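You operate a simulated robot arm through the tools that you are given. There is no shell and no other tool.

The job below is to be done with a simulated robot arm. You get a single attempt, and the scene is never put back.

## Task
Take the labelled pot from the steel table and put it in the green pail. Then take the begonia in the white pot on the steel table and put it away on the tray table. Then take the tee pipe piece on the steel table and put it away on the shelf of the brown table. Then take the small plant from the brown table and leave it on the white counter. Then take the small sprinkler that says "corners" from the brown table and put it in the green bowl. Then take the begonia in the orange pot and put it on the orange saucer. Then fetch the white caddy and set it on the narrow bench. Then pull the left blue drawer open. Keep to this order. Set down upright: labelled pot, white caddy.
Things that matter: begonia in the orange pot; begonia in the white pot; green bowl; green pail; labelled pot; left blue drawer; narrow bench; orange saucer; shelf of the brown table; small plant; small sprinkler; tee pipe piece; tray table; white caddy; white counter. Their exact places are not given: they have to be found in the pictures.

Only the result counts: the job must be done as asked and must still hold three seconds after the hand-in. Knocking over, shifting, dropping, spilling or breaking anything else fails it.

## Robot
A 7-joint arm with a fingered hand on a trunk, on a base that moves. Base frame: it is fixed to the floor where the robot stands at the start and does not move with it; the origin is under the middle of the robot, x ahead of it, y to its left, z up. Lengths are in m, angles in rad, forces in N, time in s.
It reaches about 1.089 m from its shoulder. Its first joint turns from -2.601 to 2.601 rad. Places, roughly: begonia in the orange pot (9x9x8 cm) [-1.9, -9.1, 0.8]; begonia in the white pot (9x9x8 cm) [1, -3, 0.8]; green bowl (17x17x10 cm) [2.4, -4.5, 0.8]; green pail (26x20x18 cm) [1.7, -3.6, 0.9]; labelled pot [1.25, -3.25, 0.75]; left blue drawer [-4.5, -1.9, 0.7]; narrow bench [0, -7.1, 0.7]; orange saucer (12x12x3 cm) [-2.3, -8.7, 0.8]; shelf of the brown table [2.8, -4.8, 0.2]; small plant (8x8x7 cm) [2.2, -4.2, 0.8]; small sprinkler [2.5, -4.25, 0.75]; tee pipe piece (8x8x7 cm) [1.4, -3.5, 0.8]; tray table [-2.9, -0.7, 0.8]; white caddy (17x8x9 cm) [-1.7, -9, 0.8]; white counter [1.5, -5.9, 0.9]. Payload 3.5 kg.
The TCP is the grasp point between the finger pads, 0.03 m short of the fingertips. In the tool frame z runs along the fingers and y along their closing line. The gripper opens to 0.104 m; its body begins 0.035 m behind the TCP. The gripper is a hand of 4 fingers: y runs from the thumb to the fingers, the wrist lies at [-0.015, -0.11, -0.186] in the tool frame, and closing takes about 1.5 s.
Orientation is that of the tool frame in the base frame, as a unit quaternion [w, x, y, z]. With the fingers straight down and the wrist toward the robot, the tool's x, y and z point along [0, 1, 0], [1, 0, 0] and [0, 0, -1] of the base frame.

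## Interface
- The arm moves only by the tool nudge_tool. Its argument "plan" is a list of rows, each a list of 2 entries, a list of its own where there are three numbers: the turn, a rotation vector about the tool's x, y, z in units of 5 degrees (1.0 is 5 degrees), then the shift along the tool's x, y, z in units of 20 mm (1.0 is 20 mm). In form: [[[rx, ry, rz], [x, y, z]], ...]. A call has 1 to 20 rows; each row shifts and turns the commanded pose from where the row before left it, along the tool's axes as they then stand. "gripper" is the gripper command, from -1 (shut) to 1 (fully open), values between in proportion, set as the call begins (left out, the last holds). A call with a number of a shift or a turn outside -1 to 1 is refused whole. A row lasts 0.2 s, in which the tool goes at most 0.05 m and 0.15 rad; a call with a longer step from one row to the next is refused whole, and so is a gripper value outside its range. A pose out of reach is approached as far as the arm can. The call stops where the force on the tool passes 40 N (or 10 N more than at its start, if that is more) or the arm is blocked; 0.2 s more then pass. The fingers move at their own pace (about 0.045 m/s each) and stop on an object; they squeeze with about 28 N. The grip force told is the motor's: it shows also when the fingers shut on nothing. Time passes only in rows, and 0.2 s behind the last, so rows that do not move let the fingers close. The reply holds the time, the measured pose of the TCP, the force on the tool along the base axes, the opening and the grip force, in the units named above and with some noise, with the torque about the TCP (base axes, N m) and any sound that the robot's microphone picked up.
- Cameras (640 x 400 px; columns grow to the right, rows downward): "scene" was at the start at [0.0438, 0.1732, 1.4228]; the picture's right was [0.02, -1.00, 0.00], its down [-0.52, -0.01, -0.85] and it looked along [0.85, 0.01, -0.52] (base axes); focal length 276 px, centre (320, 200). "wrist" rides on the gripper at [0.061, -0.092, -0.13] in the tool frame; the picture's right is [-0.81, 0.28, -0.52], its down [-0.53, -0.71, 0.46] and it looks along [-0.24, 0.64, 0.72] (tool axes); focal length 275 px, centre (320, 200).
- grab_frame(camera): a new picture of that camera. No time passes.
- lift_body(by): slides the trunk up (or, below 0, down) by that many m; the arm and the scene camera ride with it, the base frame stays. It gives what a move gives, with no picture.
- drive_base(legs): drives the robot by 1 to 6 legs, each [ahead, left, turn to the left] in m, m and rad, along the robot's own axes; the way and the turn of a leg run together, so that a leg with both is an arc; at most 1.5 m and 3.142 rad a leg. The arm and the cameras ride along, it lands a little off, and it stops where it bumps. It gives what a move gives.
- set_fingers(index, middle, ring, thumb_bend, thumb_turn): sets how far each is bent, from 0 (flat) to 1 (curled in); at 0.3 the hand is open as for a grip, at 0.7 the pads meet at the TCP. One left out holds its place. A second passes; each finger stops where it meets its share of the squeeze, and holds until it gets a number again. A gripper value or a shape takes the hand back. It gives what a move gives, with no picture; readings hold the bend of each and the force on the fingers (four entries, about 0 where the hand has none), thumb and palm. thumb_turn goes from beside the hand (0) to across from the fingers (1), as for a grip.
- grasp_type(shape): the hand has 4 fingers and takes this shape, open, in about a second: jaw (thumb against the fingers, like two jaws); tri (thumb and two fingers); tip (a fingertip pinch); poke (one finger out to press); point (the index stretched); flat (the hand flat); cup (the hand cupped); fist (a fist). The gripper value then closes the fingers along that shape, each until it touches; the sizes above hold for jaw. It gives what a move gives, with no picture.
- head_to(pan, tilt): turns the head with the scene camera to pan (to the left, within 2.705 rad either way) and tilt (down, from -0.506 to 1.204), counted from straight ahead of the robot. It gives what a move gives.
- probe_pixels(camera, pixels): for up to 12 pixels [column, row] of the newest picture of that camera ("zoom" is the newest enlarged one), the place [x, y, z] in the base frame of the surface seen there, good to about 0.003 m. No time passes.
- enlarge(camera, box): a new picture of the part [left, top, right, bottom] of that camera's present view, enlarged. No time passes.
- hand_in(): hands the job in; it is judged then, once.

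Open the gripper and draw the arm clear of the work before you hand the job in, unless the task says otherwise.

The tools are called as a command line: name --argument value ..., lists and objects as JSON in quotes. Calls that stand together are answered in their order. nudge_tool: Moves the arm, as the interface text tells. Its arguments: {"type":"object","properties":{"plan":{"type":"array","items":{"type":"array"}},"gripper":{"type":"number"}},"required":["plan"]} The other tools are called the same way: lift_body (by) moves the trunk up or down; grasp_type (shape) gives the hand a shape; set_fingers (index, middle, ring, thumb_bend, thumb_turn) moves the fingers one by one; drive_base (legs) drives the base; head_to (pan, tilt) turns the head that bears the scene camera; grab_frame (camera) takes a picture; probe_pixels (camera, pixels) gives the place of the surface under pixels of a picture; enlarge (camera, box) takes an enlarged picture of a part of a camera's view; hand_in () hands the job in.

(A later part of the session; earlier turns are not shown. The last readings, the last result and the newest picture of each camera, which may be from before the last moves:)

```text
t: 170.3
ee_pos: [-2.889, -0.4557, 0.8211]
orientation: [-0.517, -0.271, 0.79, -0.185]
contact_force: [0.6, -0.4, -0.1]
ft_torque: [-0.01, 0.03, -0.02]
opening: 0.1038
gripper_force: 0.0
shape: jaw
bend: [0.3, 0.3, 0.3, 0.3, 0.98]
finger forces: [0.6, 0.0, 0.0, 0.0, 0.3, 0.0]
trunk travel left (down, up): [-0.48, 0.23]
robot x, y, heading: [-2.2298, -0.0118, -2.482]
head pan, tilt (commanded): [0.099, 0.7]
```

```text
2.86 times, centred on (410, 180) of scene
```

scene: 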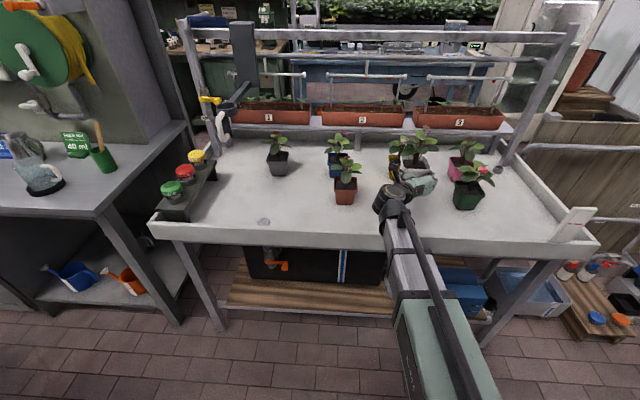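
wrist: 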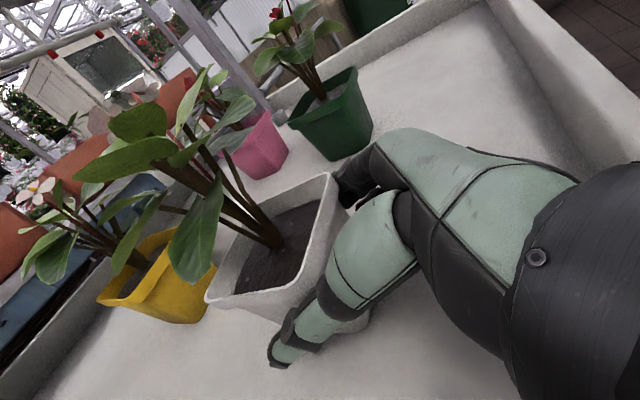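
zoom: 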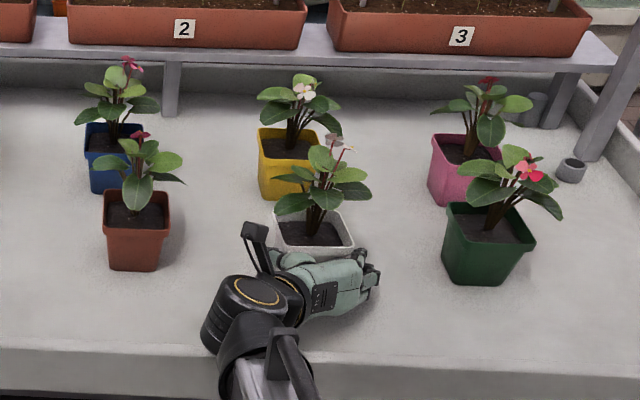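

The pot stands upright, released. I'll withdraw backward along the fingers (back and up) slowly.

nudge_tool --plan '[[[0, 0, 0], [0, 0, -0.4]], [[0, 0, 0], [0, 0, -0.5]], [[0, 0, 0], [0, 0, -0.6]]]'

enlarge --camera "scene" --box '[310, 110, 510, 250]'

```text
t: 171.1
ee_pos: [-2.8668, -0.4394, 0.8341]
orientation: [-0.517, -0.27, 0.79, -0.187]
contact_force: [-0.4, 0.0, 0.2]
ft_torque: [0.0, 0.02, -0.03]
opening: 0.1039
gripper_force: 0.0
shape: jaw
bend: [0.3, 0.3, 0.3, 0.3, 0.98]
finger forces: [0.0, 0.0, 0.0, 0.1, 0.1, 0.0]
trunk travel left (down, up): [-0.48, 0.23]
robot x, y, heading: [-2.2323, -0.0079, -2.482]
head pan, tilt (commanded): [0.099, 0.7]
```

```text
2.86 times, centred on (410, 180) of scene
```

zoom: 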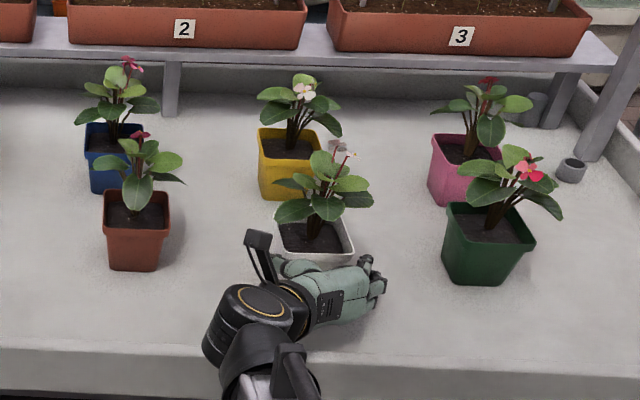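

Clear of contact. I'll continue back 10 cm and then raise the hand well above the plants.

nudge_tool --plan '[[[0, 0, 0], [0, 0, -0.8]], [[0, 0, 0], [0, 0, -0.9]], [[0, 0, 0], [0, 0, -1]], [[0, 0, 0], [0, 0, -1]], [[0, 0, 0], [0, 0, -1]], [[0, 0, 0], [0.92, 0, -0.39]], [[0, 0, 0], [0.92, 0, -0.39]], [[0, 0, 0], [0.92, 0, -0.39]], [[0, 0, 0], [0.92, 0, -0.39]], [[0, 0, 0], [0.92, 0, -0.39]], [[0, 0, 0], [0.92, 0, -0.39]], [[0, 0, 0], [0.92, 0, -0.39]], [[0, 0, 0], [0.92, 0, -0.39]]]'

grab_frame --camera "scene"

```text
t: 173.9
ee_pos: [-2.8022, -0.3847, 1.0318]
orientation: [-0.517, -0.27, 0.791, -0.185]
contact_force: [0.0, 0.0, 0.0]
ft_torque: [-0.04, -0.01, 0.01]
opening: 0.1039
gripper_force: 0.0
shape: jaw
bend: [0.3, 0.3, 0.3, 0.3, 0.98]
finger forces: [0.1, 0.0, 0.1, 0.1, 0.0, 0.0]
trunk travel left (down, up): [-0.48, 0.23]
robot x, y, heading: [-2.2281, -0.0099, -2.482]
head pan, tilt (commanded): [0.099, 0.7]
```

```text
taken
```

scene: 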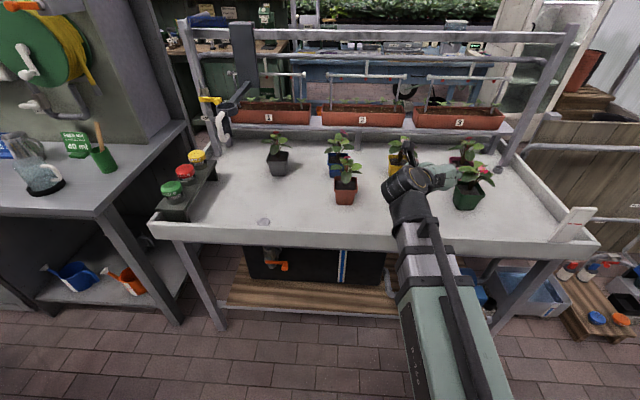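

Task 2 is done. I'll raise the trunk, back away slightly, turn left to face back down the aisle, and return toward the steel table.

lift_body --by 0.17

drive_base --legs '[[-0.1, 0, 0], [0, 0, 1.59]]'

head_to --pan 1.3 --tilt 0.5

grab_frame --camera "scene"

head_to --pan -1.4 --tilt 0.5

grab_frame --camera "scene"

```text
t: 175.8
ee_pos: [-2.802, -0.3844, 1.2014]
orientation: [-0.518, -0.271, 0.79, -0.185]
contact_force: [-0.1, -0.2, -0.4]
ft_torque: [0.0, 0.01, 0.03]
opening: 0.104
gripper_force: 0.0
shape: jaw
bend: [0.3, 0.3, 0.3, 0.3, 0.98]
finger forces: [0.0, 0.0, 0.0, 0.1, 0.1, 0.1]
trunk travel left (down, up): [-0.65, 0.06]
robot x, y, heading: [-2.2279, -0.0099, -2.475]
head pan, tilt (commanded): [0.099, 0.7]
```

```text
t: 180.8
ee_pos: [-1.7682, -0.5166, 1.2009]
orientation: [0.232, 0.752, -0.363, 0.498]
contact_force: [1.0, 0.1, -0.5]
ft_torque: [0.02, 0.01, 0.01]
opening: 0.1039
gripper_force: 0.0
shape: jaw
bend: [0.3, 0.3, 0.3, 0.3, 0.98]
finger forces: [0.0, 0.1, 0.0, 0.0, 0.1, 0.0]
trunk travel left (down, up): [-0.65, 0.06]
robot x, y, heading: [-2.155, 0.0497, -0.896]
head pan, tilt (commanded): [0.099, 0.7]
```

```text
t: 182.2
ee_pos: [-1.7683, -0.5169, 1.2018]
orientation: [0.232, 0.752, -0.363, 0.499]
contact_force: [-0.3, 1.1, -0.9]
ft_torque: [0.01, -0.01, 0.01]
opening: 0.104
gripper_force: 0.1
shape: jaw
bend: [0.3, 0.3, 0.3, 0.3, 0.98]
finger forces: [0.1, 0.0, 0.0, 0.0, 0.1, 0.0]
trunk travel left (down, up): [-0.65, 0.06]
robot x, y, heading: [-2.1528, 0.0523, -0.897]
head pan, tilt (commanded): [1.3, 0.499]
```

```text
taken
```

scene: 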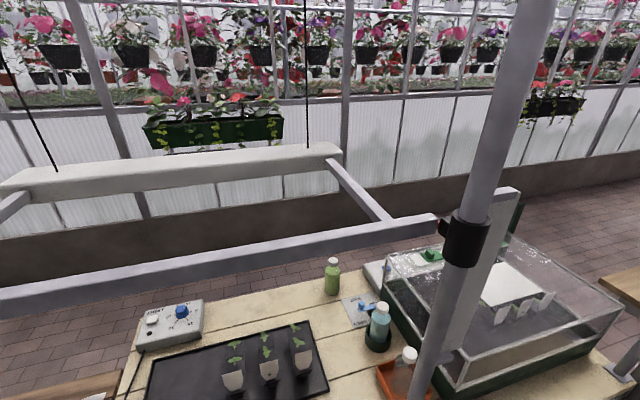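

```text
t: 184.6
ee_pos: [-1.7683, -0.516, 1.2016]
orientation: [0.231, 0.752, -0.363, 0.499]
contact_force: [-0.1, 0.2, -0.2]
ft_torque: [0.02, -0.03, -0.01]
opening: 0.1039
gripper_force: 0.1
shape: jaw
bend: [0.3, 0.3, 0.3, 0.3, 0.98]
finger forces: [0.0, 0.0, 0.0, 0.1, 0.0, 0.0]
trunk travel left (down, up): [-0.65, 0.06]
robot x, y, heading: [-2.1476, 0.0536, -0.895]
head pan, tilt (commanded): [-1.4, 0.499]
```

```text
taken
```

scene: 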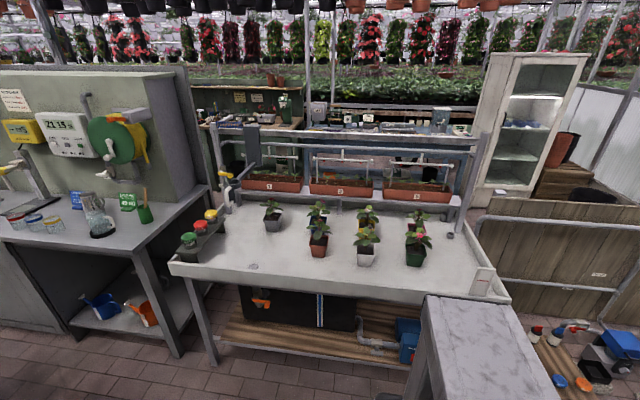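

The begonia stands well on the tray table at (366,248). Now I'll drive back down the aisle (about 3.8 m), keeping to its middle.

drive_base --legs '[[1.3, -0.14, 0], [1.3, 0, 0], [1.15, 0, 0]]'

head_to --pan 0.6 --tilt 0.45

grab_frame --camera "scene"

```text
t: 202.7
ee_pos: [0.4599, -3.5206, 1.2012]
orientation: [0.236, 0.749, -0.37, 0.496]
contact_force: [0.0, 0.2, -0.3]
ft_torque: [-0.02, 0.0, -0.02]
opening: 0.104
gripper_force: 0.0
shape: jaw
bend: [0.3, 0.3, 0.3, 0.3, 0.98]
finger forces: [0.0, 0.0, 0.0, 0.0, 0.0, 0.0]
trunk travel left (down, up): [-0.65, 0.06]
robot x, y, heading: [0.0922, -2.9449, -0.921]
head pan, tilt (commanded): [-1.4, 0.499]
```

```text
t: 204.6
ee_pos: [0.4607, -3.5188, 1.2017]
orientation: [0.236, 0.749, -0.37, 0.496]
contact_force: [-0.1, -0.3, -0.3]
ft_torque: [0.01, 0.01, 0.0]
opening: 0.1039
gripper_force: 0.1
shape: jaw
bend: [0.3, 0.3, 0.3, 0.3, 0.98]
finger forces: [0.1, 0.1, 0.0, 0.0, 0.1, 0.0]
trunk travel left (down, up): [-0.65, 0.06]
robot x, y, heading: [0.0865, -2.9462, -0.919]
head pan, tilt (commanded): [0.6, 0.45]
```

```text
taken
```

scene: 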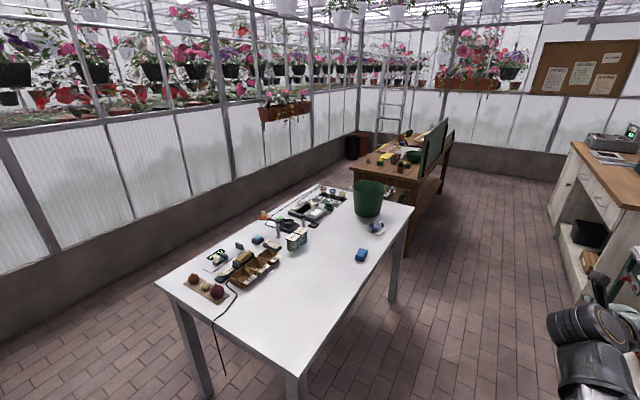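

The tee is at (376,227) and the brown table beyond at (400,170). I'll enlarge both to plan.

enlarge --camera "scene" --box '[340, 170, 430, 260]'

probe_pixels --camera "zoom" --pixels '[[260, 255], [225, 255], [300, 245], [285, 275], [240, 280], [310, 270], [265, 230], [200, 260], [255, 285], [310, 255]]'

enlarge --camera "scene" --box '[330, 100, 490, 270]'

```text
4.44 times, centred on (385, 215) of scene
```

zoom: 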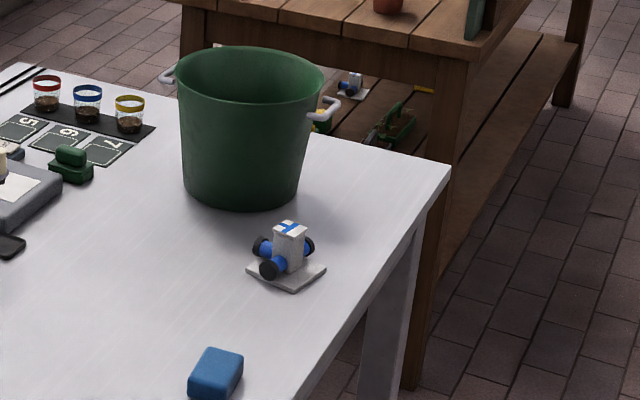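

```text
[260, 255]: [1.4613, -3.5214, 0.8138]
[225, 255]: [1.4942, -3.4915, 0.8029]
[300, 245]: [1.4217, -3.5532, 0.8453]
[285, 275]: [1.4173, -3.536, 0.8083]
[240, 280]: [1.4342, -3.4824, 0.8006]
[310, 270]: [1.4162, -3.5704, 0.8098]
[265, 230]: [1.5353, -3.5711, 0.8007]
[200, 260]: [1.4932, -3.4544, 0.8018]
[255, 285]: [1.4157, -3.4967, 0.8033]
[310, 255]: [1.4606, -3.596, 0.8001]
```

```text
2.35 times, centred on (410, 185) of scene
```

zoom: 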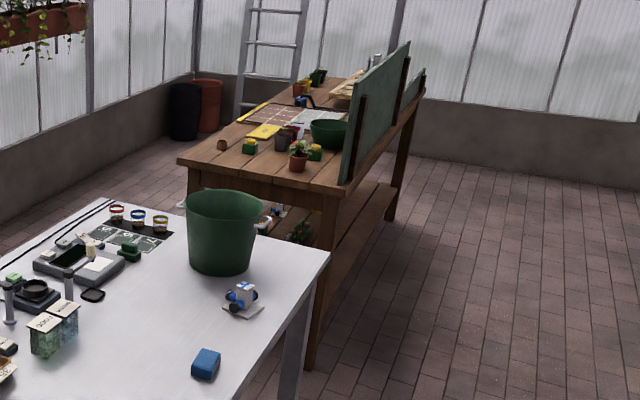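

The tee is an upright white body with three blue arms on a thin plate, at about (1.42,-3.54). I'll drive along the table's south-west side and turn to face it from about 0.65 m.

drive_base --legs '[[1.32, 0.052, 0], [0, 0, 1.636]]'

head_to --pan 0.1 --tilt 0.85

grab_frame --camera "scene"

grab_frame --camera "wrist"

```text
t: 215.2
ee_pos: [1.4733, -3.5146, 1.202]
orientation: [-0.208, 0.778, 0.306, 0.508]
contact_force: [0.9, 0.4, -0.3]
ft_torque: [0.01, 0.01, 0.0]
opening: 0.1039
gripper_force: 0.0
shape: jaw
bend: [0.3, 0.3, 0.3, 0.3, 0.98]
finger forces: [0.0, 0.0, 0.1, 0.0, 0.0, 0.1]
trunk travel left (down, up): [-0.65, 0.06]
robot x, y, heading: [0.9357, -3.9373, 0.752]
head pan, tilt (commanded): [0.6, 0.45]
```

```text
t: 216.1
ee_pos: [1.4724, -3.5142, 1.2019]
orientation: [-0.209, 0.777, 0.306, 0.508]
contact_force: [-0.4, -0.3, -0.2]
ft_torque: [-0.01, -0.04, -0.03]
opening: 0.1038
gripper_force: 0.1
shape: jaw
bend: [0.3, 0.3, 0.3, 0.3, 0.98]
finger forces: [0.0, 0.0, 0.0, 0.0, 0.0, 0.1]
trunk travel left (down, up): [-0.65, 0.06]
robot x, y, heading: [0.9342, -3.9394, 0.75]
head pan, tilt (commanded): [0.099, 0.85]
```

```text
taken
```

scene: 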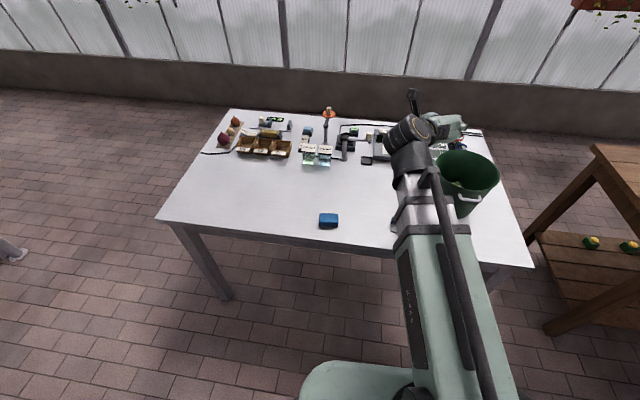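

```text
taken
```

wrist: 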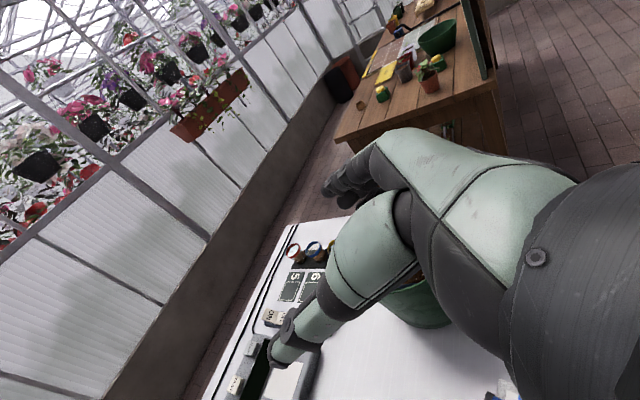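

The arm hides the tee. I'll bring the hand back to fingers-down (undo the pitch, then the yaw) while above the table.

nudge_tool --plan '[[[0, -1, 0], [0, 0, 0]], [[0, -1, 0], [0, 0, 0]], [[0, -1, 0], [0, 0, 0]], [[0, -1, 0], [0, 0, 0]], [[0, -1, 0], [0, 0, 0]], [[0, -1, 0], [0, 0, 0]], [[0, -1, 0], [0, 0, 0]], [[0, -1, 0], [0, 0, 0]], [[0, -1, 0], [0, 0, 0]], [[0, -1, 0], [0, 0, 0]], [[0, -1, 0], [0, 0, 0]], [[0, -1, 0], [0, 0, 0]], [[0, -1, 0], [0, 0, 0]], [[0, -0.4, 0], [0, 0, 0]]]'

nudge_tool --plan '[[[0, 0, -1], [0, 0, 0]], [[0, 0, -1], [0, 0, 0]], [[0, 0, -1], [0, 0, 0]], [[0, 0, -1], [0, 0, 0]], [[0, 0, -1], [0, 0, 0]], [[0, 0, -1], [0, 0, 0]], [[0, 0, -1], [0, 0, 0]], [[0, 0, -1], [0, 0, 0]], [[0, 0, -1], [0, 0, 0]], [[0, 0, -1], [0, 0, 0]], [[0, 0, -1], [0, 0, 0]], [[0, 0, -1], [0, 0, 0]], [[0, 0, -1], [0, 0, 0]], [[0, 0, -1], [0, 0, 0]], [[0, 0, -1], [0, 0, 0]], [[0, 0, -1], [0, 0, 0]], [[0, 0, -1], [0, 0, 0]], [[0, 0, -1], [0, 0, 0]]]'

grab_frame --camera "scene"

grab_frame --camera "wrist"

```text
t: 219.1
ee_pos: [1.4729, -3.5146, 1.2013]
orientation: [-0.006, 0.929, 0.37, -0.005]
contact_force: [0.0, -0.4, 0.1]
ft_torque: [0.01, -0.03, -0.01]
opening: 0.1037
gripper_force: 0.1
shape: jaw
bend: [0.3, 0.3, 0.3, 0.3, 0.98]
finger forces: [0.0, 0.0, 0.1, 0.0, 0.1, 0.0]
trunk travel left (down, up): [-0.65, 0.06]
robot x, y, heading: [0.9354, -3.9391, 0.753]
head pan, tilt (commanded): [0.099, 0.85]
```

```text
t: 222.9
ee_pos: [1.4709, -3.515, 1.2026]
orientation: [-0.007, 0.395, 0.919, 0.0]
contact_force: [-0.3, 0.3, -0.8]
ft_torque: [-0.05, -0.01, -0.01]
opening: 0.1037
gripper_force: 0.0
shape: jaw
bend: [0.3, 0.3, 0.3, 0.3, 0.98]
finger forces: [0.0, 0.1, 0.0, 0.1, 0.0, 0.0]
trunk travel left (down, up): [-0.65, 0.06]
robot x, y, heading: [0.9355, -3.9409, 0.749]
head pan, tilt (commanded): [0.099, 0.85]
```

```text
taken
```

scene: 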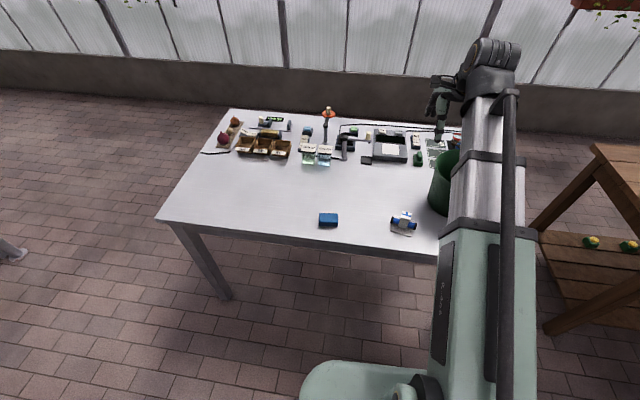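

```text
taken
```

wrist: 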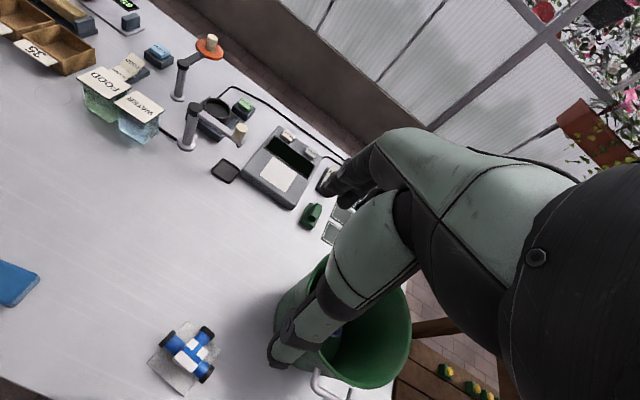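

The tee is now visible at scene (404,222) and wrist (185,355). I'll enlarge and probe it from both cameras.

enlarge --camera "wrist" --box '[130, 300, 240, 400]'

probe_pixels --camera "zoom" --pixels '[[275, 100], [115, 240], [330, 380], [455, 215], [315, 225], [235, 155], [430, 130], [405, 305], [350, 300], [250, 260], [380, 200], [330, 190]]'

enlarge --camera "scene" --box '[370, 195, 440, 245]'

probe_pixels --camera "zoom" --pixels '[[310, 170], [350, 200], [300, 250], [200, 300], [400, 330], [430, 250], [230, 220], [380, 240], [320, 140], [270, 190]]'

```text
4.00 times, centred on (185, 350) of wrist
```

zoom: 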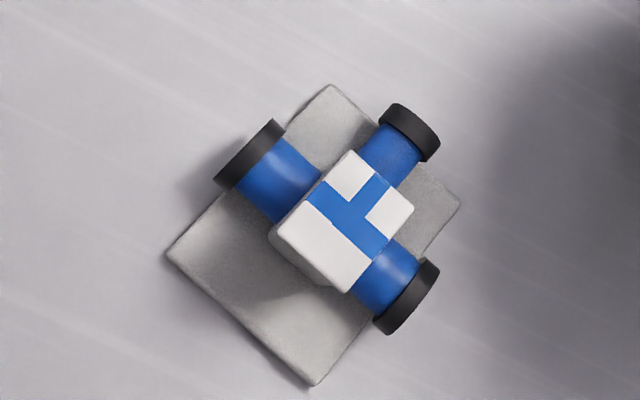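

```text
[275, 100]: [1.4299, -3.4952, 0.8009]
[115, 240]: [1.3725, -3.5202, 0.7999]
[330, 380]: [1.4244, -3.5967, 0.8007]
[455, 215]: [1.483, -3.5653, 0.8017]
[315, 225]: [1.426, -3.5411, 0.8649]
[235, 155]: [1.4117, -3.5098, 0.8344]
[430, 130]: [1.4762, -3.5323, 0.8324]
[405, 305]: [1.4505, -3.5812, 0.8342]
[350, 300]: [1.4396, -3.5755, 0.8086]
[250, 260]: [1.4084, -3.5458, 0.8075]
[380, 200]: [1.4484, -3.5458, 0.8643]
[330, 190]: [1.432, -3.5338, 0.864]
```

```text
8.00 times, centred on (405, 220) of scene
```

zoom: 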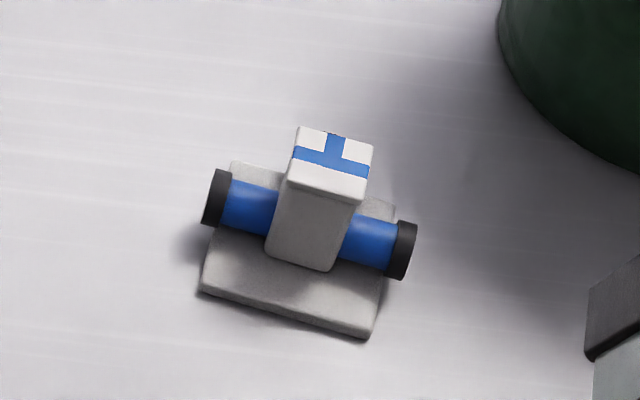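

```text
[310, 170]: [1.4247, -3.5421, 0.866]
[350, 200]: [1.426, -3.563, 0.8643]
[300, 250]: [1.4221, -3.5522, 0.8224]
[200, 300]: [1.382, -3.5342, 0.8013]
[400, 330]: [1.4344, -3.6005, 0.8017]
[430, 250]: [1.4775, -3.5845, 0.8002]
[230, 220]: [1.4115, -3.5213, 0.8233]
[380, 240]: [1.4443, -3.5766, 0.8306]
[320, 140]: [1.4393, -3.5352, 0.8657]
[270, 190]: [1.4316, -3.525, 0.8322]
```

The tee's run axis lies at −61.5° (caps at (1.412,-3.510) and (1.451,-3.581)), top z=0.865. I'll grip it cap-to-cap from above: move over it and turn the hand so thumb and fingers lie along that axis.

nudge_tool --plan '[[[0, 0, 0], [0.06, -0.815, 0]], [[0, 0, 0], [0.06, -0.815, 0]], [[0, 0, 0], [0.06, -0.815, 0]], [[0, 0, 1], [0, 0, 0]], [[0, 0, 1], [0, 0, 0]], [[0, 0, 1], [0, 0, 0]], [[0, 0, 1], [0, 0, 0]], [[0, 0, 1], [0, 0, 0]], [[0, 0, 1], [0, 0, 0]], [[0, 0, 1], [0, 0, 0]], [[0, 0, 1], [0, 0, 0]], [[0, 0, 1], [0, 0, 0]], [[0, 0, 1], [0, 0, 0]], [[0, 0, 1], [0, 0, 0]], [[0, 0, 1], [0, 0, 0]], [[0, 0, 1], [0, 0, 0]], [[0, 0, 1], [0, 0, 0]], [[0, 0, 1], [0, 0, 0]], [[0, 0, 1], [0, 0, 0]], [[0, 0, 1], [0, 0, 0]]]'

nudge_tool --plan '[[[0, 0, 1], [0, 0, 0]], [[0, 0, 1], [0, 0, 0]], [[0, 0, 1], [0, 0, 0]], [[0, 0, 1], [0, 0, 0]]]'

grab_frame --camera "scene"

grab_frame --camera "wrist"

```text
t: 227.1
ee_pos: [1.4343, -3.5454, 1.2033]
orientation: [-0.006, 0.912, 0.409, -0.005]
contact_force: [-0.1, 0.1, 0.3]
ft_torque: [0.01, 0.0, 0.03]
opening: 0.1038
gripper_force: 0.1
shape: jaw
bend: [0.3, 0.3, 0.3, 0.3, 0.98]
finger forces: [0.1, 0.0, 0.1, 0.1, 0.1, 0.0]
trunk travel left (down, up): [-0.65, 0.06]
robot x, y, heading: [0.9331, -3.9392, 0.75]
head pan, tilt (commanded): [0.099, 0.85]
```

```text
t: 228.1
ee_pos: [1.4522, -3.5526, 1.1806]
orientation: [-0.006, 0.968, 0.25, 0.0]
contact_force: [-0.3, -0.1, 0.4]
ft_torque: [0.02, 0.0, -0.03]
opening: 0.1037
gripper_force: 0.1
shape: jaw
bend: [0.3, 0.3, 0.3, 0.3, 0.98]
finger forces: [0.1, 0.1, 0.0, 0.0, 0.0, 0.0]
out of reach, approached as far as the arm can: row 4
trunk travel left (down, up): [-0.65, 0.06]
robot x, y, heading: [0.9346, -3.9348, 0.75]
head pan, tilt (commanded): [0.099, 0.85]
```

```text
taken
```

scene: 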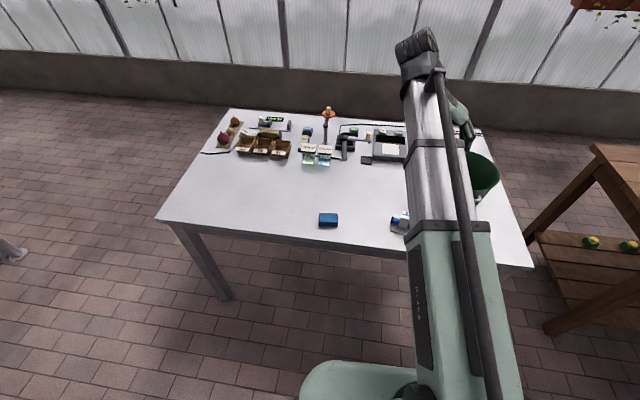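

```text
taken
```

wrist: 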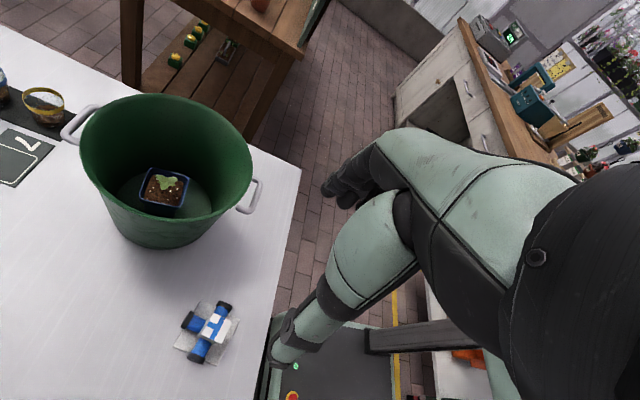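

The final yaw is just at the wrist's limit. I'll turn the base 0.25 rad to the right and shift left 0.16 m to relieve it, then correct the hand yaw.

drive_base --legs '[[0, 0, -0.25], [0, 0.16, 0]]'

nudge_tool --plan '[[[0, 0, -1], [0, 0, 0]], [[0, 0, -1], [0, 0, 0]], [[0, 0, -0.9], [0, 0, 0]]]'

grab_frame --camera "wrist"

```text
t: 230.4
ee_pos: [1.4547, -3.5524, 1.1824]
orientation: [-0.007, 0.992, 0.126, 0.003]
contact_force: [-0.1, 0.2, 0.7]
ft_torque: [-0.01, -0.03, -0.02]
opening: 0.1039
gripper_force: 0.0
shape: jaw
bend: [0.3, 0.3, 0.3, 0.3, 0.98]
finger forces: [0.0, 0.1, 0.0, 0.0, 0.1, 0.0]
trunk travel left (down, up): [-0.65, 0.06]
robot x, y, heading: [0.8553, -3.7957, 0.499]
head pan, tilt (commanded): [0.099, 0.85]
```

```text
t: 231.2
ee_pos: [1.4555, -3.5535, 1.1833]
orientation: [-0.008, 0.968, 0.251, 0.004]
contact_force: [0.1, 0.1, 0.0]
ft_torque: [0.0, -0.01, 0.01]
opening: 0.1039
gripper_force: 0.1
shape: jaw
bend: [0.3, 0.3, 0.3, 0.3, 0.98]
finger forces: [0.1, 0.1, 0.1, 0.1, 0.0, 0.1]
trunk travel left (down, up): [-0.65, 0.06]
robot x, y, heading: [0.8584, -3.7936, 0.497]
head pan, tilt (commanded): [0.099, 0.85]
```

```text
taken
```

wrist: 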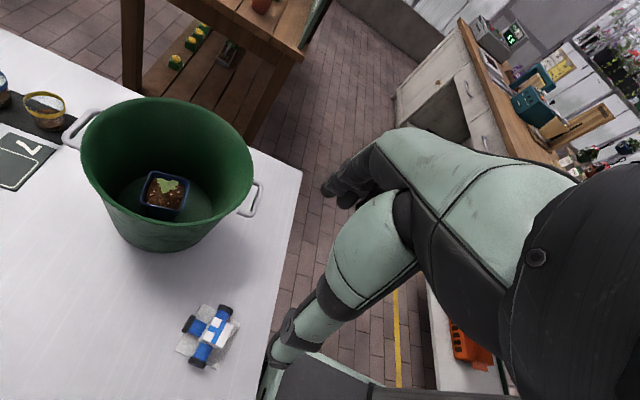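

The yaw is right and reachable now. I'll enlarge the tee in the wrist view and probe the two run caps accurately.

enlarge --camera "wrist" --box '[160, 290, 260, 380]'

probe_pixels --camera "zoom" --pixels '[[430, 130], [400, 125], [250, 330], [280, 345], [200, 210], [355, 220], [330, 200], [380, 240], [100, 270], [345, 385], [515, 260], [240, 345]]'

```text
4.44 times, centred on (210, 335) of wrist
```

zoom: 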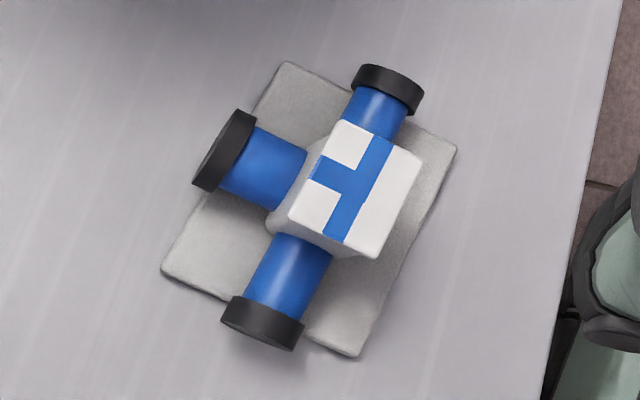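

```text
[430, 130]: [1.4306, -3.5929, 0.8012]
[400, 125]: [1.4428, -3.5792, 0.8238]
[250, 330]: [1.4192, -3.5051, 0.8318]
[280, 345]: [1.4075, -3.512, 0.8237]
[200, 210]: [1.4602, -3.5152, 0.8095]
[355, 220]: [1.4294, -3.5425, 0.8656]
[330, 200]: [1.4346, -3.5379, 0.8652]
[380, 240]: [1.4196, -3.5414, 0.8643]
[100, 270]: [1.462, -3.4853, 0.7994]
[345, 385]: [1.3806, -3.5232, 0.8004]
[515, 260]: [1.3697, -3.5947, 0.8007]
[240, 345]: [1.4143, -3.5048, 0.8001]
```

I'll probe the far cap's outer face too.

probe_pixels --camera "zoom" --pixels '[[388, 80], [365, 78], [410, 95], [388, 100], [262, 320], [245, 312], [285, 325], [230, 120], [340, 130], [290, 210], [378, 250]]'

```text
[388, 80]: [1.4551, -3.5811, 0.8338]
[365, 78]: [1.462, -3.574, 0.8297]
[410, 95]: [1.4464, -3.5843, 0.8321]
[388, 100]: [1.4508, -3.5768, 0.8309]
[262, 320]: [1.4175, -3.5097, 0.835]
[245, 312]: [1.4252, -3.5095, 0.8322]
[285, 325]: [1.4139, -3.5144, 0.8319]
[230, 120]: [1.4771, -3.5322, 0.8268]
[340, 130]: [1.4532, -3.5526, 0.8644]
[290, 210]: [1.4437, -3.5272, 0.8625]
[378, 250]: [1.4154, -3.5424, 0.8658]
```

The tee's run centre is (1.436,-3.545). I'll centre the hand above it and descend 0.25 m first.

nudge_tool --plan '[[[0, 0, 0], [-0.65, -0.85, 0.5]], [[0, 0, 0], [0, 0, 1]], [[0, 0, 0], [0, 0, 1]], [[0, 0, 0], [0, 0, 1]], [[0, 0, 0], [0, 0, 1]], [[0, 0, 0], [0, 0, 1]], [[0, 0, 0], [0, 0, 1]], [[0, 0, 0], [0, 0, 1]], [[0, 0, 0], [0, 0, 1]], [[0, 0, 0], [0, 0, 1]], [[0, 0, 0], [0, 0, 1]], [[0, 0, 0], [0, 0, 1]], [[0, 0, 0], [0, 0, 1]]]'

grab_frame --camera "wrist"

enlarge --camera "scene" --box '[340, 130, 500, 260]'

```text
t: 234.0
ee_pos: [1.4369, -3.542, 0.9316]
orientation: [-0.007, 0.968, 0.25, 0.003]
contact_force: [0.0, -0.3, 0.7]
ft_torque: [-0.01, 0.01, -0.02]
opening: 0.1038
gripper_force: 0.0
shape: jaw
bend: [0.3, 0.3, 0.3, 0.3, 0.98]
finger forces: [0.1, 0.0, 0.1, 0.0, 0.1, 0.0]
trunk travel left (down, up): [-0.65, 0.06]
robot x, y, heading: [0.8614, -3.7936, 0.499]
head pan, tilt (commanded): [0.099, 0.85]
```

```text
taken
```

wrist: 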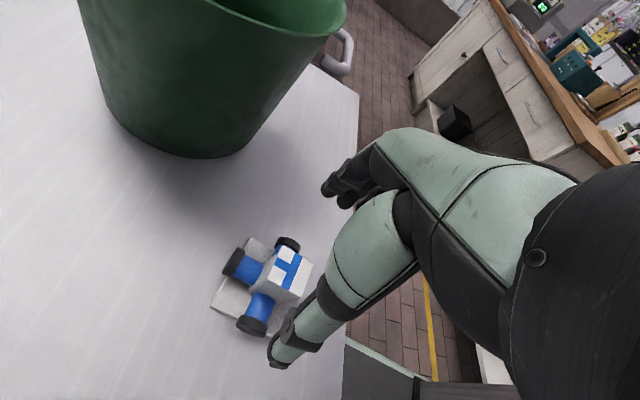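

```text
3.08 times, centred on (420, 195) of scene
```

zoom: 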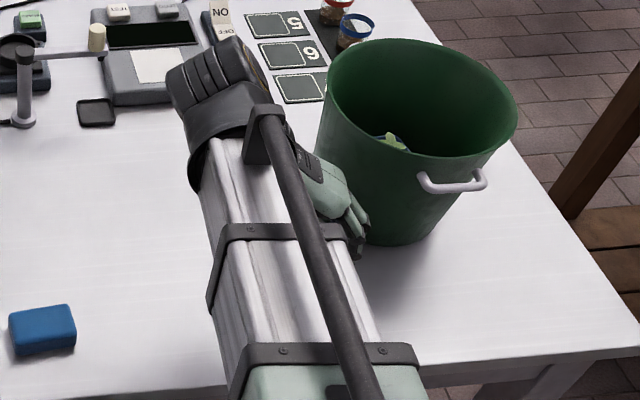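

Well centred. I'll descend another 5 cm and check the finger/cap clearances.

nudge_tool --plan '[[[0, 0, 0], [-0.1, 0.1, 0.8]], [[0, 0, 0], [0, 0.03, 0.8]], [[0, 0, 0], [0, 0.02, 0.8]]]'

enlarge --camera "wrist" --box '[180, 120, 460, 400]'

```text
t: 234.8
ee_pos: [1.4366, -3.5437, 0.8834]
orientation: [-0.007, 0.968, 0.25, 0.003]
contact_force: [0.0, -0.4, 0.3]
ft_torque: [-0.01, 0.0, -0.01]
opening: 0.1037
gripper_force: 0.1
shape: jaw
bend: [0.3, 0.3, 0.3, 0.3, 0.98]
finger forces: [0.0, 0.0, 0.0, 0.0, 0.0, 0.0]
trunk travel left (down, up): [-0.65, 0.06]
robot x, y, heading: [0.8569, -3.8007, 0.492]
head pan, tilt (commanded): [0.099, 0.85]
```

```text
1.43 times, centred on (320, 260) of wrist
```

zoom: 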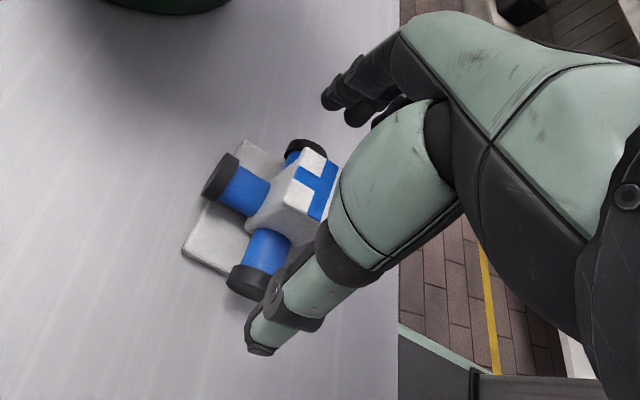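

Thumb and fingers straddle the two run caps. I'll go down the last 4.3 cm carefully.

nudge_tool --plan '[[[0, 0, 0], [0, 0.02, 0.6]], [[0, 0, 0], [0, 0.02, 0.6]], [[0, 0, 0], [0, 0.02, 0.6]], [[0, 0, 0], [0, 0.01, 0.35]]]'

enlarge --camera "wrist" --box '[180, 120, 460, 400]'

```text
t: 235.8
ee_pos: [1.4358, -3.5433, 0.8397]
orientation: [-0.007, 0.968, 0.249, 0.003]
contact_force: [-0.3, -0.3, 0.4]
ft_torque: [0.02, 0.04, 0.0]
opening: 0.1039
gripper_force: 0.0
shape: jaw
bend: [0.3, 0.3, 0.3, 0.3, 0.98]
finger forces: [0.1, 0.1, 0.0, 0.0, 0.0, 0.0]
trunk travel left (down, up): [-0.65, 0.06]
robot x, y, heading: [0.8596, -3.7986, 0.497]
head pan, tilt (commanded): [0.099, 0.85]
```

```text
1.43 times, centred on (320, 260) of wrist
```

zoom: 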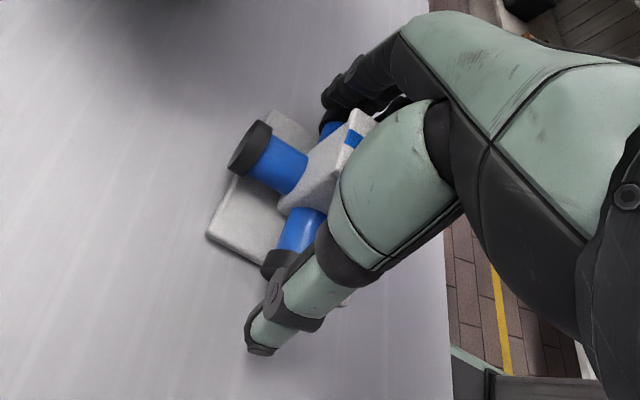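

The hand is at grip height without contact. Now I'll close on the caps.

nudge_tool --plan '[[[0, 0, 0], [0, 0, 0]], [[0, 0, 0], [0, 0, 0]], [[0, 0, 0], [0, 0, 0]], [[0, 0, 0], [0, 0, 0]], [[0, 0, 0], [0, 0, 0]], [[0, 0, 0], [0, 0, 0]], [[0, 0, 0], [0, 0, 0]], [[0, 0, 0], [0, 0, 0]]]' --gripper -1

enlarge --camera "wrist" --box '[180, 120, 460, 400]'

```text
t: 237.6
ee_pos: [1.4374, -3.5437, 0.8409]
orientation: [-0.007, 0.968, 0.25, 0.004]
contact_force: [-0.7, 0.2, -0.2]
ft_torque: [-0.04, 0.04, -0.01]
opening: 0.056
gripper_force: 27.7
shape: jaw
bend: [0.75, 0.37, 0.45, 0.69, 1.0]
finger forces: [12.1, 14.9, 0.0, 0.1, 22.7, 0.0]
trunk travel left (down, up): [-0.65, 0.06]
robot x, y, heading: [0.8571, -3.7947, 0.496]
head pan, tilt (commanded): [0.099, 0.85]
```

```text
1.43 times, centred on (320, 260) of wrist
```

zoom: 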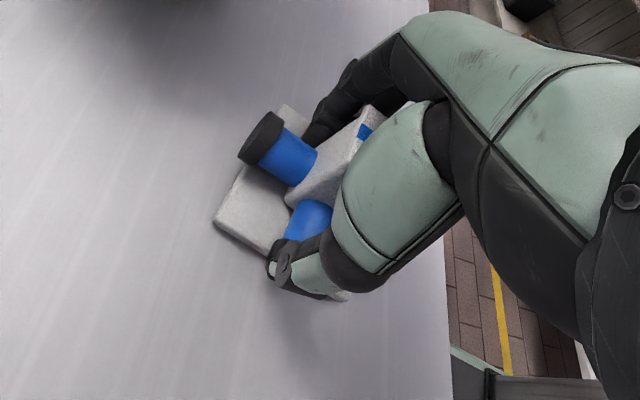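

The middle finger holds the far cap, the index wraps behind it on the body, and the thumb the near cap (about 23 N). I'll lift a few cm and check stability.

nudge_tool --plan '[[[0, 0, 0], [0, 0, -0.3]], [[0, 0, 0], [0, 0, -0.5]], [[0, 0, 0], [0, 0, -0.8]], [[0, 0, 0], [0, 0, -0.8]]]'

enlarge --camera "wrist" --box '[180, 120, 460, 400]'

enlarge --camera "scene" --box '[340, 150, 480, 270]'

```text
t: 238.6
ee_pos: [1.4368, -3.5439, 0.8888]
orientation: [-0.007, 0.968, 0.249, 0.004]
contact_force: [-0.6, -0.1, -1.1]
ft_torque: [0.02, 0.01, -0.03]
opening: 0.0559
gripper_force: 28.0
shape: jaw
bend: [0.75, 0.37, 0.45, 0.69, 1.0]
finger forces: [12.1, 14.9, 0.1, 0.0, 22.5, 0.0]
trunk travel left (down, up): [-0.65, 0.06]
robot x, y, heading: [0.8574, -3.7996, 0.499]
head pan, tilt (commanded): [0.099, 0.85]
```

```text
1.43 times, centred on (320, 260) of wrist
```

zoom: 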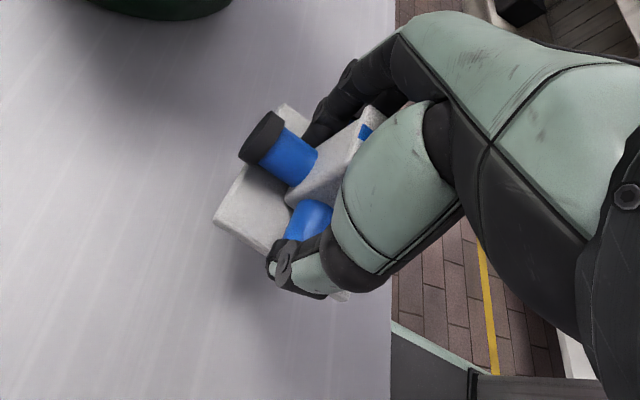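

```text
3.33 times, centred on (410, 210) of scene
```

zoom: 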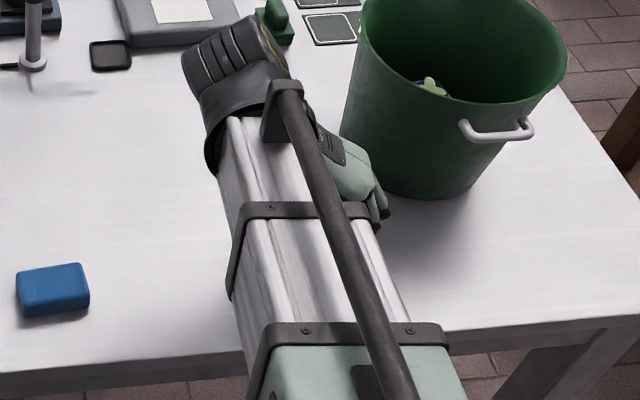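

The tee is held firmly. I'll lift it to z≈1.1 and look toward the brown table and its shelf.

nudge_tool --plan '[[[0, 0, 0], [0, 0, -1]], [[0, 0, 0], [0, 0, -1]], [[0, 0, 0], [0, 0, -1]], [[0, 0, 0], [0, 0, -1]], [[0, 0, 0], [0, 0, -1]], [[0, 0, 0], [0, 0, -1]], [[0, 0, 0], [0, 0, -1]], [[0, 0, 0], [0, 0, -1]], [[0, 0, 0], [0, 0, -1]], [[0, 0, 0], [0, 0, -1]], [[0, 0, 0], [0, 0, -1]]]'

head_to --pan -0.95 --tilt 0.45

grab_frame --camera "scene"

```text
t: 241.0
ee_pos: [1.437, -3.5502, 1.1095]
orientation: [-0.007, 0.968, 0.249, 0.003]
contact_force: [0.3, -0.6, -0.6]
ft_torque: [0.0, 0.01, -0.01]
opening: 0.0559
gripper_force: 28.1
shape: jaw
bend: [0.75, 0.37, 0.45, 0.69, 1.0]
finger forces: [12.8, 15.0, 0.1, 0.0, 22.5, 0.0]
trunk travel left (down, up): [-0.65, 0.06]
robot x, y, heading: [0.8575, -3.7935, 0.494]
head pan, tilt (commanded): [0.099, 0.85]
```

```text
t: 242.3
ee_pos: [1.4376, -3.5497, 1.1088]
orientation: [-0.006, 0.968, 0.249, 0.003]
contact_force: [-0.3, 0.4, -0.7]
ft_torque: [-0.01, 0.01, -0.06]
opening: 0.0559
gripper_force: 28.3
shape: jaw
bend: [0.75, 0.37, 0.45, 0.69, 1.0]
finger forces: [12.8, 14.9, 0.0, 0.0, 22.4, 0.0]
trunk travel left (down, up): [-0.65, 0.06]
robot x, y, heading: [0.8598, -3.7971, 0.493]
head pan, tilt (commanded): [-0.949, 0.45]
```

```text
taken
```

scene: 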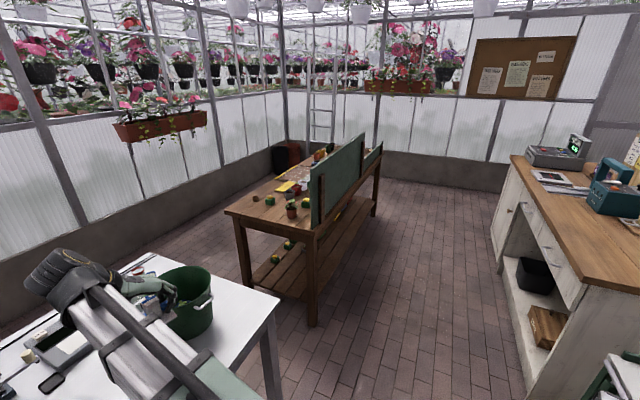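

The brown table's shelf is visible and open on this (south-west) side. I'll enlarge and measure its legs, shelf and board.

enlarge --camera "scene" --box '[210, 120, 410, 340]'

probe_pixels --camera "zoom" --pixels '[[190, 375], [300, 160], [200, 180], [60, 165], [230, 305], [300, 175], [250, 230], [180, 290], [320, 110], [200, 310], [115, 275], [290, 90]]'

probe_pixels --camera "scene" --pixels '[[312, 325], [375, 215], [225, 210], [314, 230], [340, 255], [365, 215], [330, 285], [495, 230], [520, 290], [545, 395], [400, 250], [240, 290]]'

```text
1.82 times, centred on (310, 230) of scene
```

zoom: 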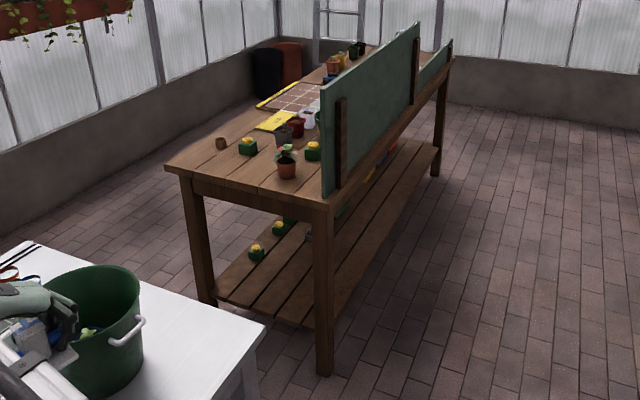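

```text
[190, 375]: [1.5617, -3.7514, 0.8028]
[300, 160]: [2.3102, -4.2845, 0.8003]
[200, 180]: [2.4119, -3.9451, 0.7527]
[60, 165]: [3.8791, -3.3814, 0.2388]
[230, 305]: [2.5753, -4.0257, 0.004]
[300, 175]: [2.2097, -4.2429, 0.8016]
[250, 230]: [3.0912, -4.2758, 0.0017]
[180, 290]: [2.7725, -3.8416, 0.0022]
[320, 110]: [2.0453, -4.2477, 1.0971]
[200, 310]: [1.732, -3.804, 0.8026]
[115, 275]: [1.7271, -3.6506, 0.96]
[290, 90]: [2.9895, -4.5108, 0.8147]
```

```text
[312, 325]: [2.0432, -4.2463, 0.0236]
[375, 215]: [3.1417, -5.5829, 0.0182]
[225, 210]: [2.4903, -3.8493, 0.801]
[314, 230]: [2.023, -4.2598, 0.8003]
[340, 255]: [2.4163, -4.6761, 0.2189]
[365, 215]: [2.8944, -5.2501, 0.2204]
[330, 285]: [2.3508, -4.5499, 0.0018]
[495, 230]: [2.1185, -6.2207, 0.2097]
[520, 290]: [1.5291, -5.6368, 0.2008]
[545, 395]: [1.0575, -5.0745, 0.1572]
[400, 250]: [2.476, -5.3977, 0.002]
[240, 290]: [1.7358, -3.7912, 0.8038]
```

The shelf is at z≈0.22, the brown table's south-west edge runs from (2.02,-4.26) to (3.15,-5.6), with a board standing on it. I'll draw the hand in closer first, so it clears the board when I move along the aisle.

nudge_tool --plan '[[[0, 0, 0], [-1, 0, 0]], [[0, 0, 0], [-1, 0, 0]], [[0, 0, 0], [-1, 0, 0]], [[0, 0, 0], [-1, 0, 0]], [[0, 0, 0], [-1, 0, 0]], [[0, 0, 0], [-1, 0, 0]], [[0, 0, 0], [-1, 0, 0]]]'

drive_base --legs '[[0, 0, 0.2], [-0.06, -0.7, 0]]'

head_to --pan -0.5 --tilt 0.6

grab_frame --camera "scene"

```text
t: 243.9
ee_pos: [1.3135, -3.6168, 1.1082]
orientation: [-0.007, 0.968, 0.249, 0.003]
contact_force: [-0.2, -0.2, -0.5]
ft_torque: [0.02, -0.03, 0.05]
opening: 0.0561
gripper_force: 27.9
shape: jaw
bend: [0.75, 0.37, 0.45, 0.69, 1.0]
finger forces: [12.9, 14.9, 0.1, 0.0, 22.4, 0.0]
trunk travel left (down, up): [-0.65, 0.06]
robot x, y, heading: [0.8567, -3.7955, 0.497]
head pan, tilt (commanded): [-0.949, 0.45]
```

```text
t: 248.5
ee_pos: [1.6693, -4.0972, 1.1079]
orientation: [-0.007, 0.938, 0.347, 0.002]
contact_force: [0.0, -0.1, -1.5]
ft_torque: [0.01, -0.02, -0.03]
opening: 0.056
gripper_force: 27.9
shape: jaw
bend: [0.75, 0.37, 0.45, 0.69, 1.0]
finger forces: [13.0, 14.9, 0.1, 0.0, 22.4, 0.0]
trunk travel left (down, up): [-0.65, 0.06]
robot x, y, heading: [1.2568, -4.3682, 0.702]
head pan, tilt (commanded): [-0.949, 0.45]
```

```text
t: 249.4
ee_pos: [1.6689, -4.0975, 1.1081]
orientation: [-0.006, 0.937, 0.348, 0.002]
contact_force: [-0.3, -0.5, -0.2]
ft_torque: [0.01, -0.02, -0.01]
opening: 0.0558
gripper_force: 28.1
shape: jaw
bend: [0.75, 0.37, 0.45, 0.69, 1.0]
finger forces: [13.0, 14.9, 0.0, 0.0, 22.4, 0.0]
trunk travel left (down, up): [-0.65, 0.06]
robot x, y, heading: [1.2604, -4.3683, 0.7]
head pan, tilt (commanded): [-0.499, 0.6]
```

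```text
taken
```

scene: 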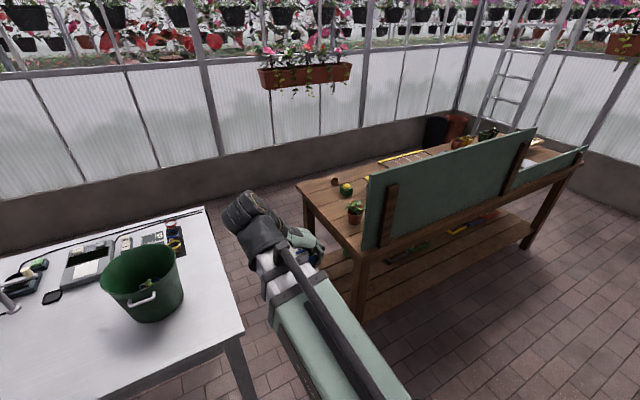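

The shelf is visible below the board at (360–550,200–310). I'll enlarge it to see which part is free.

enlarge --camera "scene" --box '[330, 170, 590, 330]'

probe_pixels --camera "zoom" --pixels '[[120, 330], [220, 280], [320, 235], [420, 190], [150, 285], [250, 230], [180, 200], [330, 140], [420, 110], [100, 205], [300, 270], [260, 255]]'

```text
2.46 times, centred on (460, 250) of scene
```

zoom: 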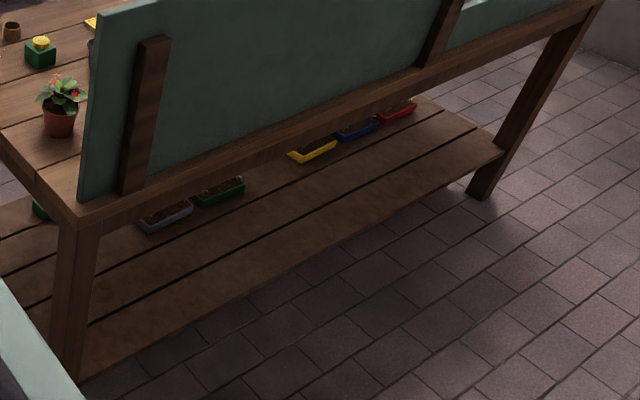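

```text
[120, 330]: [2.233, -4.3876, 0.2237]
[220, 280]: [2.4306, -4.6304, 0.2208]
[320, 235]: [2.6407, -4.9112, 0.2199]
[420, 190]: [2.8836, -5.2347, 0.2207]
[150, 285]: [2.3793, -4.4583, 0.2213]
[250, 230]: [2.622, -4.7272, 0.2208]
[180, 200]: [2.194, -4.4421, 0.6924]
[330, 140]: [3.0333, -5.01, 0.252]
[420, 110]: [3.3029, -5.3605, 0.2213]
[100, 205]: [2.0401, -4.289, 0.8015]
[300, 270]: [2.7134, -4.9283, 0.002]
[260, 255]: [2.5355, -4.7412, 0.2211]
```

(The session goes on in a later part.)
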